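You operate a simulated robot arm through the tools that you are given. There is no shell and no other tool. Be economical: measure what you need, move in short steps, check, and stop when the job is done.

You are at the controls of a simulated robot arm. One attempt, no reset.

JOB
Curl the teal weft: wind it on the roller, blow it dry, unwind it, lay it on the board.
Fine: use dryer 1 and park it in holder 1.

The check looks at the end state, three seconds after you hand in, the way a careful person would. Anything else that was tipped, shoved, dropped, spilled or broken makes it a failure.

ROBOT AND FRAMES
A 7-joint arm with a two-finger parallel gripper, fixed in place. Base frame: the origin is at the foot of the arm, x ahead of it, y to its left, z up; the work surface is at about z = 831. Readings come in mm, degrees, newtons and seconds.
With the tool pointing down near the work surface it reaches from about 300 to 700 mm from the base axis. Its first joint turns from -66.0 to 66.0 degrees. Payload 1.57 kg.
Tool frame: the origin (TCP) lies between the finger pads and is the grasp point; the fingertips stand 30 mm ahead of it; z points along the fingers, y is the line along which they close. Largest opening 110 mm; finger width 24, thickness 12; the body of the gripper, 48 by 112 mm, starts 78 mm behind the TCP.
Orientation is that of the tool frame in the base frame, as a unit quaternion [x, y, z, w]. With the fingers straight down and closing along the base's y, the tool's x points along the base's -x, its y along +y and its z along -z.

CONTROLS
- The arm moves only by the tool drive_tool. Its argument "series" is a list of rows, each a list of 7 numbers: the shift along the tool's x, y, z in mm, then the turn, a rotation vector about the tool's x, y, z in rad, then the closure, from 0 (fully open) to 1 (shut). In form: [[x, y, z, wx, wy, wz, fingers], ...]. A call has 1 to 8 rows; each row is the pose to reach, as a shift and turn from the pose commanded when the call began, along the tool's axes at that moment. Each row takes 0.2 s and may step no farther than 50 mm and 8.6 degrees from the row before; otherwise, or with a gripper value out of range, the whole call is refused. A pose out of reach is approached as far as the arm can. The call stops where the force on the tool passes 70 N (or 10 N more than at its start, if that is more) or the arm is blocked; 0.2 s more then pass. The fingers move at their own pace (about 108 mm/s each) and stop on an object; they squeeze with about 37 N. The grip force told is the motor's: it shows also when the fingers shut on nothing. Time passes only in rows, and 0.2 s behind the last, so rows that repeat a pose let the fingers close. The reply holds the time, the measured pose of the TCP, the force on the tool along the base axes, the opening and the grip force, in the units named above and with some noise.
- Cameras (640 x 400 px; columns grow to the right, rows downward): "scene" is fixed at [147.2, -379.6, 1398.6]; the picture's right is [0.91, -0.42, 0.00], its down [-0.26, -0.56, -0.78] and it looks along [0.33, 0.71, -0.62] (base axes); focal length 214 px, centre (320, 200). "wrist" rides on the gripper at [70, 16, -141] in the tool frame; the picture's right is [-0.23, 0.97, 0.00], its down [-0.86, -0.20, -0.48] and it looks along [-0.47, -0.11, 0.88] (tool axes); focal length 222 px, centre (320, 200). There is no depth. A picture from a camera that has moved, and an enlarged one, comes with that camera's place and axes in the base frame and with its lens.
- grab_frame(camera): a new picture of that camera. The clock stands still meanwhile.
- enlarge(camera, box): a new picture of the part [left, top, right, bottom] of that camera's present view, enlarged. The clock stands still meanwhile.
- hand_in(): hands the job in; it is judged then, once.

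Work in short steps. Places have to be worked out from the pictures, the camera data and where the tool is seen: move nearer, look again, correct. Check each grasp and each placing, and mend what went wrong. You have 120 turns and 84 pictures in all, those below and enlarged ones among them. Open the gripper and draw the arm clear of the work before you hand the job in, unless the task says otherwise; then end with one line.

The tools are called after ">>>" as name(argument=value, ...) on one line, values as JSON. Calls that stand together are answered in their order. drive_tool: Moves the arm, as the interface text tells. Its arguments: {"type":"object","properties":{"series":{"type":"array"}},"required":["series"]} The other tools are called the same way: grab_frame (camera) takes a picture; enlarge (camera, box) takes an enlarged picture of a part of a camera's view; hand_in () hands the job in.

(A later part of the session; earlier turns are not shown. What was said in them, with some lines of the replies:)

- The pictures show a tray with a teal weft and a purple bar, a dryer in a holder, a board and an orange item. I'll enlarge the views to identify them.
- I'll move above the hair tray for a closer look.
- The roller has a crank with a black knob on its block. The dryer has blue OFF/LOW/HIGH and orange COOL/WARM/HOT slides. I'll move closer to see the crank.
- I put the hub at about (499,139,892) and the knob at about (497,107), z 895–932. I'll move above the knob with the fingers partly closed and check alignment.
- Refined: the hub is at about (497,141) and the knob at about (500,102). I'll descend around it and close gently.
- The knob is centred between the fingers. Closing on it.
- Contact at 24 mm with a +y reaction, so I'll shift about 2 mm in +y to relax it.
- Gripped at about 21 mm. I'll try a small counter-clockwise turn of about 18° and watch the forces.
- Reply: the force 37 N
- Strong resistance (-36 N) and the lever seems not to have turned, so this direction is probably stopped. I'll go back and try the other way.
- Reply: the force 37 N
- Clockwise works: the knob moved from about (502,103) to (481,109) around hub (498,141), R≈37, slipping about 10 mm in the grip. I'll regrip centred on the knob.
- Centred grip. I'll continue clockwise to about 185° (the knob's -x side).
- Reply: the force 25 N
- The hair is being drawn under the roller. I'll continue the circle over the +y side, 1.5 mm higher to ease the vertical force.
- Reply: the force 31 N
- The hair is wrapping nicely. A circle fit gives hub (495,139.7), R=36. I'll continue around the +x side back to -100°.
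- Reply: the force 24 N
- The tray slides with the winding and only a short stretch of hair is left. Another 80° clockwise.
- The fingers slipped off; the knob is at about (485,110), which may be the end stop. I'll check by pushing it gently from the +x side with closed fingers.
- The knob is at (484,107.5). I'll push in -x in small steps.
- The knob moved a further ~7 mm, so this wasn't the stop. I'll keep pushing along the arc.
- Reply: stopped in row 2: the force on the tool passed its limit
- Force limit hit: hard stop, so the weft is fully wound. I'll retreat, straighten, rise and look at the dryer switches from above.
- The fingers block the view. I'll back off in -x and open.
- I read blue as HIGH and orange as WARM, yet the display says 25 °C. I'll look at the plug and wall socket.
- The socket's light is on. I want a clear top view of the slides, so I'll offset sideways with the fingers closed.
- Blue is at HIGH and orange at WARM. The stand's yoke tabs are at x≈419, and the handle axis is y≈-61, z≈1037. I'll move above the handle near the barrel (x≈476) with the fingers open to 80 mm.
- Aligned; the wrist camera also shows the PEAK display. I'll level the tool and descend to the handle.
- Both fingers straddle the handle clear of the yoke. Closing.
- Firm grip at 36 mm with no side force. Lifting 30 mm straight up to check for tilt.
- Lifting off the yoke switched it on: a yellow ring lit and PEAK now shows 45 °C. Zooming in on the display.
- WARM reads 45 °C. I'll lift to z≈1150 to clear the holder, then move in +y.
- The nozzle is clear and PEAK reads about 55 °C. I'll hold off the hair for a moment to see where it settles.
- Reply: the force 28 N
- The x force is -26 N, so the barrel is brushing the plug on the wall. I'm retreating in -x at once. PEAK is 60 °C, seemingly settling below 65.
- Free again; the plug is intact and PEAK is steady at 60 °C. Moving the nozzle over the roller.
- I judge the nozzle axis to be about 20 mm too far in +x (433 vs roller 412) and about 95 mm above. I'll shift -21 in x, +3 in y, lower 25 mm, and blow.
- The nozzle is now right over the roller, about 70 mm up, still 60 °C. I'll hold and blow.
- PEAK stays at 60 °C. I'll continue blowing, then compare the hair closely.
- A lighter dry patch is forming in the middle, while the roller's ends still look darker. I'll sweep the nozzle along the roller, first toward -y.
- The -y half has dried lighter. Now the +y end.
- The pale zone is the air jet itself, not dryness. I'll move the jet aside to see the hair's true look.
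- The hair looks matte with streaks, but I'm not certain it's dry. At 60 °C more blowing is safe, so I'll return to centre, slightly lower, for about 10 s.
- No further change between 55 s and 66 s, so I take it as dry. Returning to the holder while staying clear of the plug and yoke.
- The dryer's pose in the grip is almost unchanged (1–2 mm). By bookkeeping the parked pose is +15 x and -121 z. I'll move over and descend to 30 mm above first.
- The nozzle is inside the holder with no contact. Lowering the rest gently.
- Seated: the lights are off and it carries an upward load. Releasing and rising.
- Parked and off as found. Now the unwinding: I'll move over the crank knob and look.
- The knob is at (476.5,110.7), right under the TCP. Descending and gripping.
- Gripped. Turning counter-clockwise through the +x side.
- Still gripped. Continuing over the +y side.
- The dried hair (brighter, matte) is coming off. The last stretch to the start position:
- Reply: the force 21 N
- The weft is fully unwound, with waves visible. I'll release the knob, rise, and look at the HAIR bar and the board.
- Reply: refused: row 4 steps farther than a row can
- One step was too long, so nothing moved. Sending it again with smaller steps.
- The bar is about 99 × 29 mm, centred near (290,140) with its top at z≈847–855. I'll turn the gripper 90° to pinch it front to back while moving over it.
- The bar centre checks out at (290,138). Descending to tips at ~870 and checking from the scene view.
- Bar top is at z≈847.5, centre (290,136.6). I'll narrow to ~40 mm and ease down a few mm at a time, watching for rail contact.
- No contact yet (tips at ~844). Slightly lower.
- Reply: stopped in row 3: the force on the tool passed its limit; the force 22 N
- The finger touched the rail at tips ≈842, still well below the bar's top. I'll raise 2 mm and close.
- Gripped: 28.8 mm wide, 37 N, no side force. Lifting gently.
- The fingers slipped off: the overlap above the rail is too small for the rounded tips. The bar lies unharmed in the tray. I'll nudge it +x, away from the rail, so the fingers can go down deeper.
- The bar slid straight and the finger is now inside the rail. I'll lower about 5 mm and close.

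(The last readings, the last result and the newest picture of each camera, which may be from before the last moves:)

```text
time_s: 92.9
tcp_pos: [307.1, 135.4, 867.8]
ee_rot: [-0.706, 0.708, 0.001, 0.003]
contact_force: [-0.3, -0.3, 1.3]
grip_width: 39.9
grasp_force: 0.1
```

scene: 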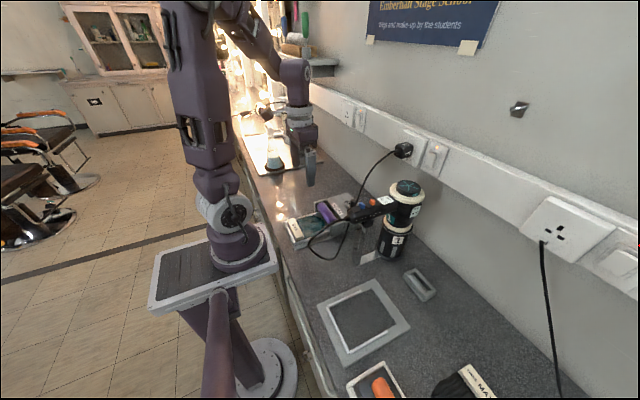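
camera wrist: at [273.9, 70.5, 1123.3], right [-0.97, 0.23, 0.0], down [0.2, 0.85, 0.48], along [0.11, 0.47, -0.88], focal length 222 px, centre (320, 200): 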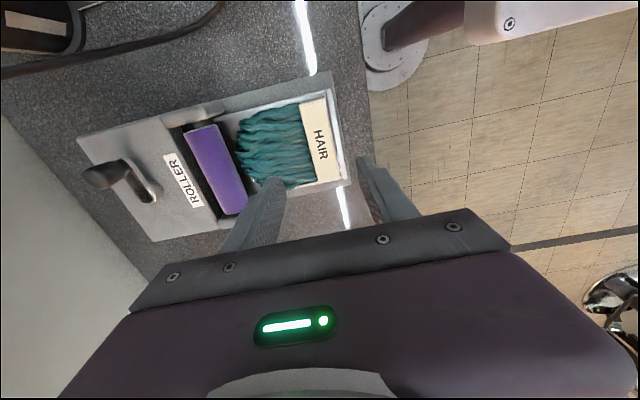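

Tips at ~838 without contact. Closing on the bar.

>>> drive_tool(series=[[0, 1, 1, 0, 0, 0, 0.7], [0, 1, 1, 0, 0, 0, 0.75], [0, 1, 1, 0, 0, 0, 0.85], [0, 1, 1, 0, 0, 0, 0.9], [0, 1, -6, 0, 0, 0, 0.9], [0, 1, -16, 0, 0, 0, 0.9], [0, 1, -28, 0, 0, 0, 0.9]])

>>> enlarge(camera="scene", box=[260, 180, 350, 260])

```text
time_s: 94.5
tcp_pos: [308.0, 136.7, 896.0]
ee_rot: [-0.707, 0.707, 0.001, 0.002]
contact_force: [3.2, 0.6, -9.8]
grip_width: 29.8
grasp_force: 37.0
```

```text
5.00 times, centred on (305, 220) of scene
camera zoom: at [147.4, -379.6, 1398.6], right [0.91, -0.42, 0.0], down [-0.26, -0.56, -0.78], along [0.33, 0.71, -0.62], focal length 1072 px, centre (395, 100)
```

zoom: 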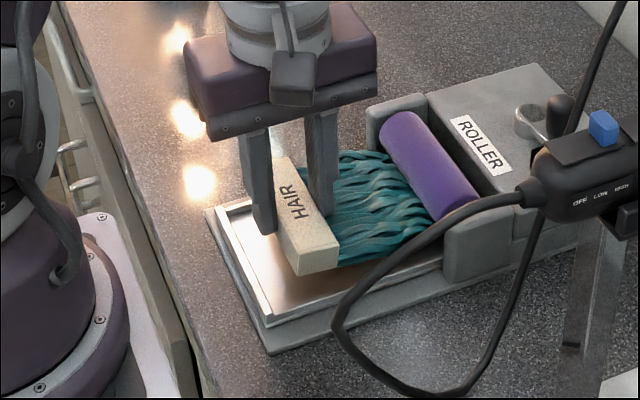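

The bar is lifted but pulled down by 9.8 N, so the hair tips are probably caught under the roller. I'll lower a bit, back off in -x, then lift.

>>> drive_tool(series=[[0, 2, 10, 0, 0, 0, 0.9], [0, 10, 14, 0, 0, 0, 0.9], [0, 18, 14, 0, 0, 0, 0.9], [0, 24, 10, 0, 0, 0, 0.9], [0, 24, 0, 0, 0, 0, 0.9], [0, 24, -15, 0, 0, 0, 0.9]])

>>> enlarge(camera="scene", box=[260, 180, 350, 260])

```text
time_s: 95.9
tcp_pos: [282.5, 135.7, 910.0]
ee_rot: [-0.706, 0.708, 0.001, 0.001]
contact_force: [-0.5, 0.3, -0.5]
grip_width: 29.2
grasp_force: 36.9
```

```text
5.00 times, centred on (305, 220) of scene
camera zoom: at [147.2, -379.6, 1398.6], right [0.91, -0.42, 0.0], down [-0.26, -0.56, -0.78], along [0.33, 0.71, -0.62], focal length 1072 px, centre (395, 100)
```

zoom: 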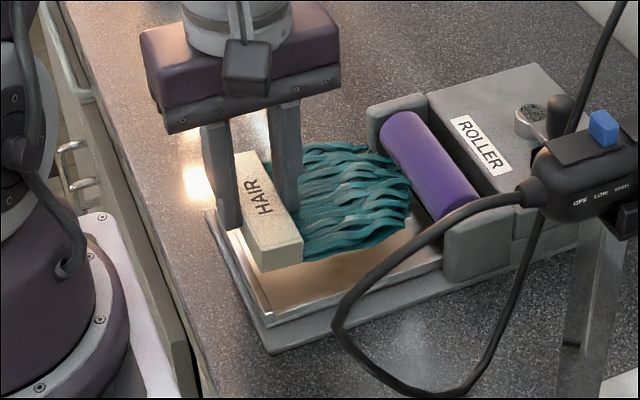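

Free now and held level. I'll raise to z≈1140 to clear the dryer handle and cord, then carry toward the board.

>>> drive_tool(series=[[0, 0, -40, 0, 0, 0, 0.9], [0, -6, -85, 0, 0, 0, 0.9], [0, -12, -130, 0, 0, 0, 0.9], [0, -18, -175, 0, 0, 0, 0.9], [0, -22, -215, 0, 0, 0, 0.9], [15, -24, -232, 0, 0, 0, 0.9], [50, -24, -232, 0, 0, 0, 0.9], [90, -24, -232, 0, 0, 0, 0.9]])

>>> drive_tool(series=[[40, 0, 0, 0, 0, 0, 0.9], [80, 0, 0, 0, 0, 0, 0.9], [120, 0, 0, 0, 0, 0, 0.9], [160, 0, 0, 0, 0, 0, 0.9], [200, 0, 0, 0, 0, 0, 0.9], [235, 0, 0, 0, 0, 0, 0.9], [249, 0, 20, 0, 0, 0, 0.9], [249, 0, 40, 0, 0, 0, 0.9]])

>>> grab_frame(camera="wrist")

```text
time_s: 97.7
tcp_pos: [307.0, 45.2, 1142.6]
ee_rot: [-0.706, 0.708, 0.0, 0.002]
contact_force: [0.3, 0.3, -0.5]
grip_width: 29.1
grasp_force: 37.2
```

```text
time_s: 99.5
tcp_pos: [306.9, -203.9, 1101.5]
ee_rot: [-0.707, 0.708, 0.001, 0.001]
contact_force: [0.5, -0.3, -0.4]
grip_width: 29.0
grasp_force: 36.8
```

```text
8 pictures are left
camera wrist: at [288.6, -274.1, 1244.2], right [-0.97, 0.23, 0.0], down [0.2, 0.85, 0.48], along [0.11, 0.47, -0.88], focal length 222 px, centre (320, 200)
```

wrist: 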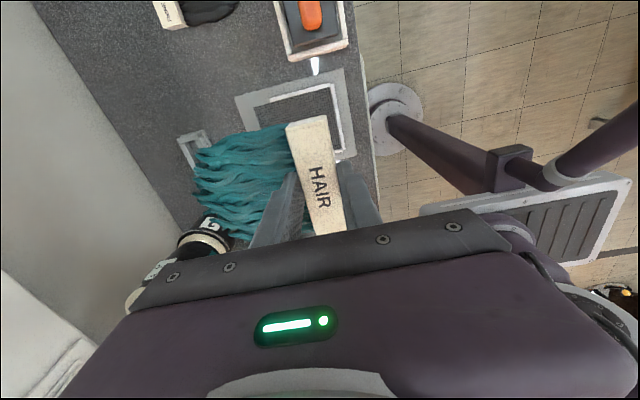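

The board's -x rail is at x≈277 and its side rails at y≈-260 and -150, so centre y≈-205. I'll descend to just above and check the gap at the -y end.

>>> drive_tool(series=[[1.5, 0, 45, 0, 0, 0, 0.9], [1.5, 0, 90, 0, 0, 0, 0.9], [1.5, 0, 130, 0, 0, 0, 0.9], [1.5, 0, 165, 0, 0, 0, 0.9], [1.5, 0, 195, 0, 0, 0, 0.9], [1.5, 0, 213, 0, 0, 0, 0.9], [1.5, 0, 213, 0, 0, 0, 0.9]])

>>> enlarge(camera="wrist", box=[210, 60, 410, 240])

>>> enlarge(camera="scene", box=[310, 250, 430, 370])

```text
time_s: 101.1
tcp_pos: [306.6, -205.1, 889.3]
ee_rot: [-0.706, 0.708, 0.001, 0.002]
contact_force: [0.1, 0.0, -0.2]
grip_width: 29.0
grasp_force: 37.1
```

```text
2.22 times, centred on (310, 150) of wrist
camera zoom: at [289.6, -274.9, 1031.5], right [-0.97, 0.23, 0.0], down [0.2, 0.85, 0.48], along [0.11, 0.47, -0.88], focal length 494 px, centre (342, 311)
```

zoom: 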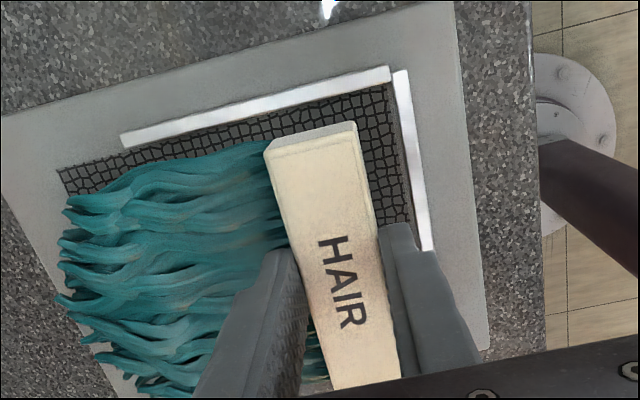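

```text
3.33 times, centred on (370, 310) of scene
camera zoom: at [147.2, -379.7, 1398.6], right [0.91, -0.42, 0.0], down [-0.26, -0.56, -0.78], along [0.33, 0.71, -0.62], focal length 715 px, centre (153, -167)
```

zoom: 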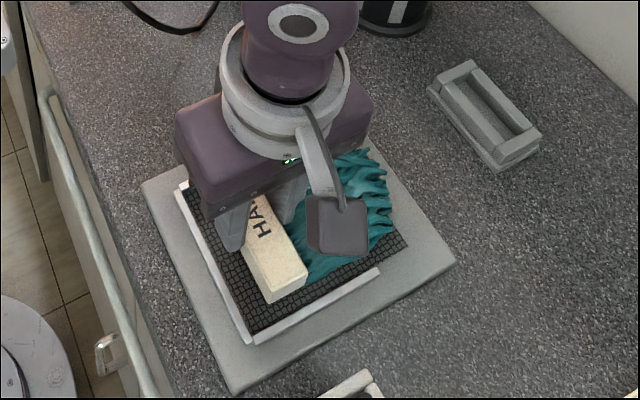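

The bar's -y end is at y≈-249.5 and the mesh edge at ≈-257.8, so I need about -5 mm in y to centre it. Then I'll lower most of the way.

>>> drive_tool(series=[[3, 0, 0, 0, 0, 0, 0.9], [5, 0, 4, 0, 0, 0, 0.9], [5, 0, 8, 0, 0, 0, 0.9], [5, 0, 8, 0, 0, 0, 0.9]])

>>> enlarge(camera="wrist", box=[260, 80, 400, 220])

```text
time_s: 102.1
tcp_pos: [306.7, -209.6, 879.1]
ee_rot: [-0.707, 0.708, 0.001, 0.001]
contact_force: [-0.4, 0.2, 0.3]
grip_width: 29.0
grasp_force: 37.4
```

```text
2.86 times, centred on (330, 150) of wrist
camera zoom: at [289.2, -279.5, 1023.3], right [-0.97, 0.23, 0.0], down [0.2, 0.85, 0.48], along [0.11, 0.47, -0.88], focal length 635 px, centre (291, 343)
```

zoom: 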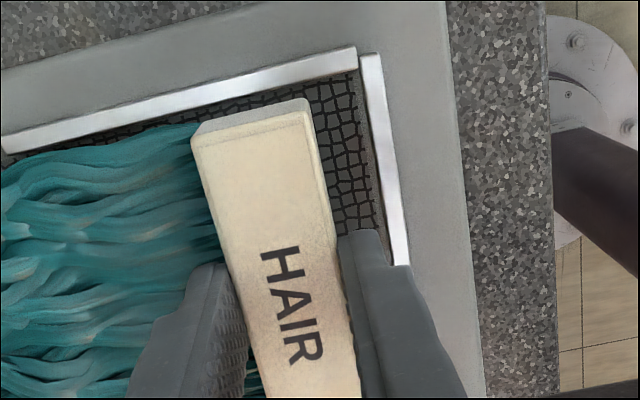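

The -y gap is now about 3.7 mm, parallel to the rail, so it's centred. Lowering in small steps to contact.

>>> drive_tool(series=[[0, 0, 3, 0, 0, 0, 0.9], [0, 0, 6, 0, 0, 0, 0.9], [0, 0, 8, 0, 0, 0, 0.9], [0, 0, 9.5, 0, 0, 0, 0.9]])

```text
time_s: 103.1
tcp_pos: [306.2, -208.7, 871.0]
ee_rot: [-0.707, 0.707, 0.001, 0.002]
contact_force: [-0.4, 0.6, -0.1]
grip_width: 28.9
grasp_force: 36.8
```

>>> drive_tool(series=[[0, 0, 1, 0, 0, 0, 0.9], [0, 0, 2, 0, 0, 0, 0.9], [0, 0, 3, 0, 0, 0, 0.9]])

```text
time_s: 103.9
tcp_pos: [307.1, -208.4, 868.4]
ee_rot: [-0.706, 0.708, 0.0, 0.002]
contact_force: [-0.5, 0.5, 24.2]
grip_width: 28.9
grasp_force: 37.3
```

Contact at about 868.5, so the bar is seated. I'll ease up 2 mm, open slightly (to 36 mm so the rail stays clear), and rise.

>>> drive_tool(series=[[0, 0, -2, 0, 0, 0, 0.9], [0, 0, -2, 0, 0, 0, 0.673], [0, 0, -2, 0, 0, 0, 0.673], [0, 0, -2, 0, 0, 0, 0.673], [0, 0, -8, 0, 0, 0, 0.673], [0, 0, -20, 0, 0, 0, 0.673], [0, 0, -50, 0, 0, 0, 0.673], [0, 0, -95, 0, 0, 0, 0.673]])

>>> grab_frame(camera="wrist")

```text
time_s: 105.7
tcp_pos: [306.5, -209.5, 964.4]
ee_rot: [-0.706, 0.708, 0.0, 0.002]
contact_force: [-0.7, -0.3, 0.0]
grip_width: 35.9
grasp_force: 0.0
```

```text
4 pictures are left
camera wrist: at [288.5, -279.9, 1107.2], right [-0.97, 0.23, 0.0], down [0.2, 0.85, 0.48], along [0.11, 0.47, -0.88], focal length 222 px, centre (320, 200)
```

wrist: 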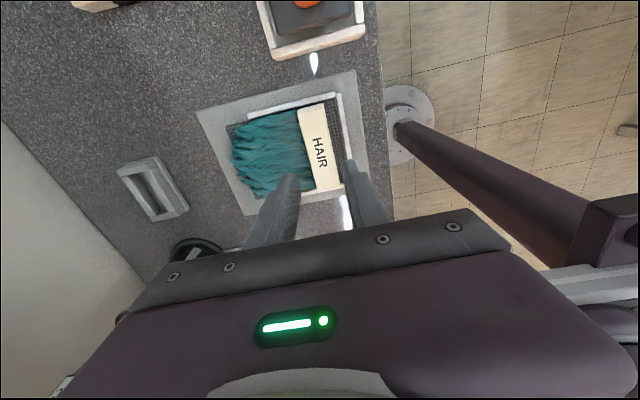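

The weft lies inside the rails. I'll raise the arm clear and check from the scene camera.

>>> drive_tool(series=[[0, 0, -45, 0, 0, 0, 0.673], [0, 0, -90, 0, 0, 0, 0.5], [0, 0, -135, 0, 0, 0, 0.3], [0, 0, -180, 0, 0, 0, 0], [0, 0, -225, 0, 0, 0, 0], [-40, -15, -240, 0, 0, 0, 0], [-80, -30, -240, 0, 0, 0, 0], [-120, -45, -240, 0, 0, 0, 0]])

>>> drive_tool(series=[[-40, 0, 0, 0, 0, 0, 0], [-80, 0, 0, 0, 0, 0, 0], [-120, 0, 0, 0, 0, 0, 0], [-150, 0, 0, 0, 0, 0, 0]])

>>> enlarge(camera="scene", box=[310, 260, 430, 370])

>>> grab_frame(camera="scene")

```text
time_s: 107.5
tcp_pos: [350.3, -90.7, 1204.0]
ee_rot: [-0.706, 0.708, 0.0, 0.002]
contact_force: [0.4, -0.1, -0.6]
grip_width: 110.1
grasp_force: 0.0
```

```text
time_s: 108.5
tcp_pos: [350.8, 60.8, 1203.8]
ee_rot: [-0.706, 0.709, 0.001, 0.001]
contact_force: [0.3, -0.1, 0.5]
grip_width: 110.0
grasp_force: 0.0
```

```text
3.64 times, centred on (370, 315) of scene
camera zoom: at [147.2, -379.7, 1398.6], right [0.91, -0.42, 0.0], down [-0.26, -0.56, -0.78], along [0.33, 0.71, -0.62], focal length 780 px, centre (138, -218)
```

zoom: 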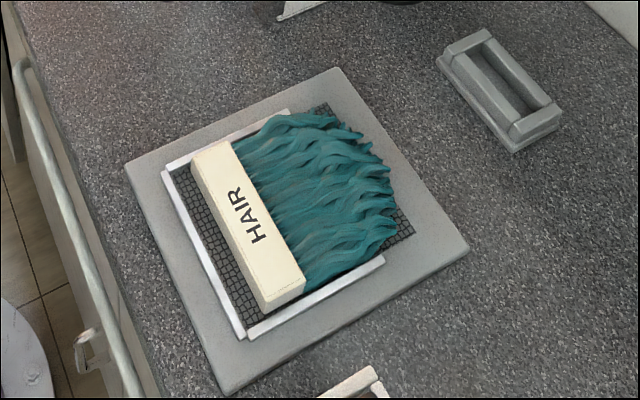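

```text
2 pictures are left
```

scene: 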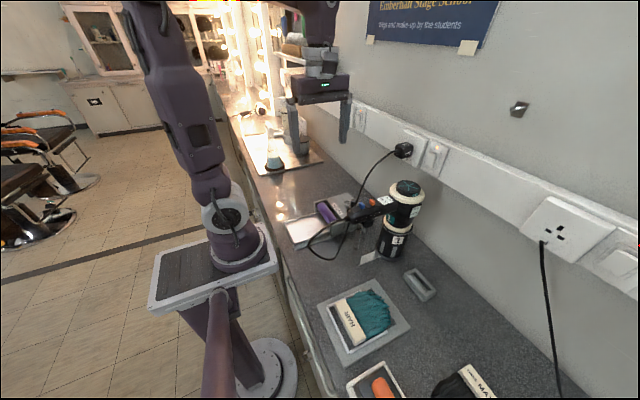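

The curled weft lies flat on the board inside the rails, dryer 1 is parked and off in holder 1, and the arm is clear with the gripper open. Handing in.

>>> hand_in()

```text
The job is handed in.
```

The teal weft was wound, dried with dryer 1 (its PEAK display showed 60 °C), unwound with waves in it and laid on the board. Dryer 1 is back in holder 1, off; while I carried it, it briefly brushed its wall plug, which stayed in its socket.
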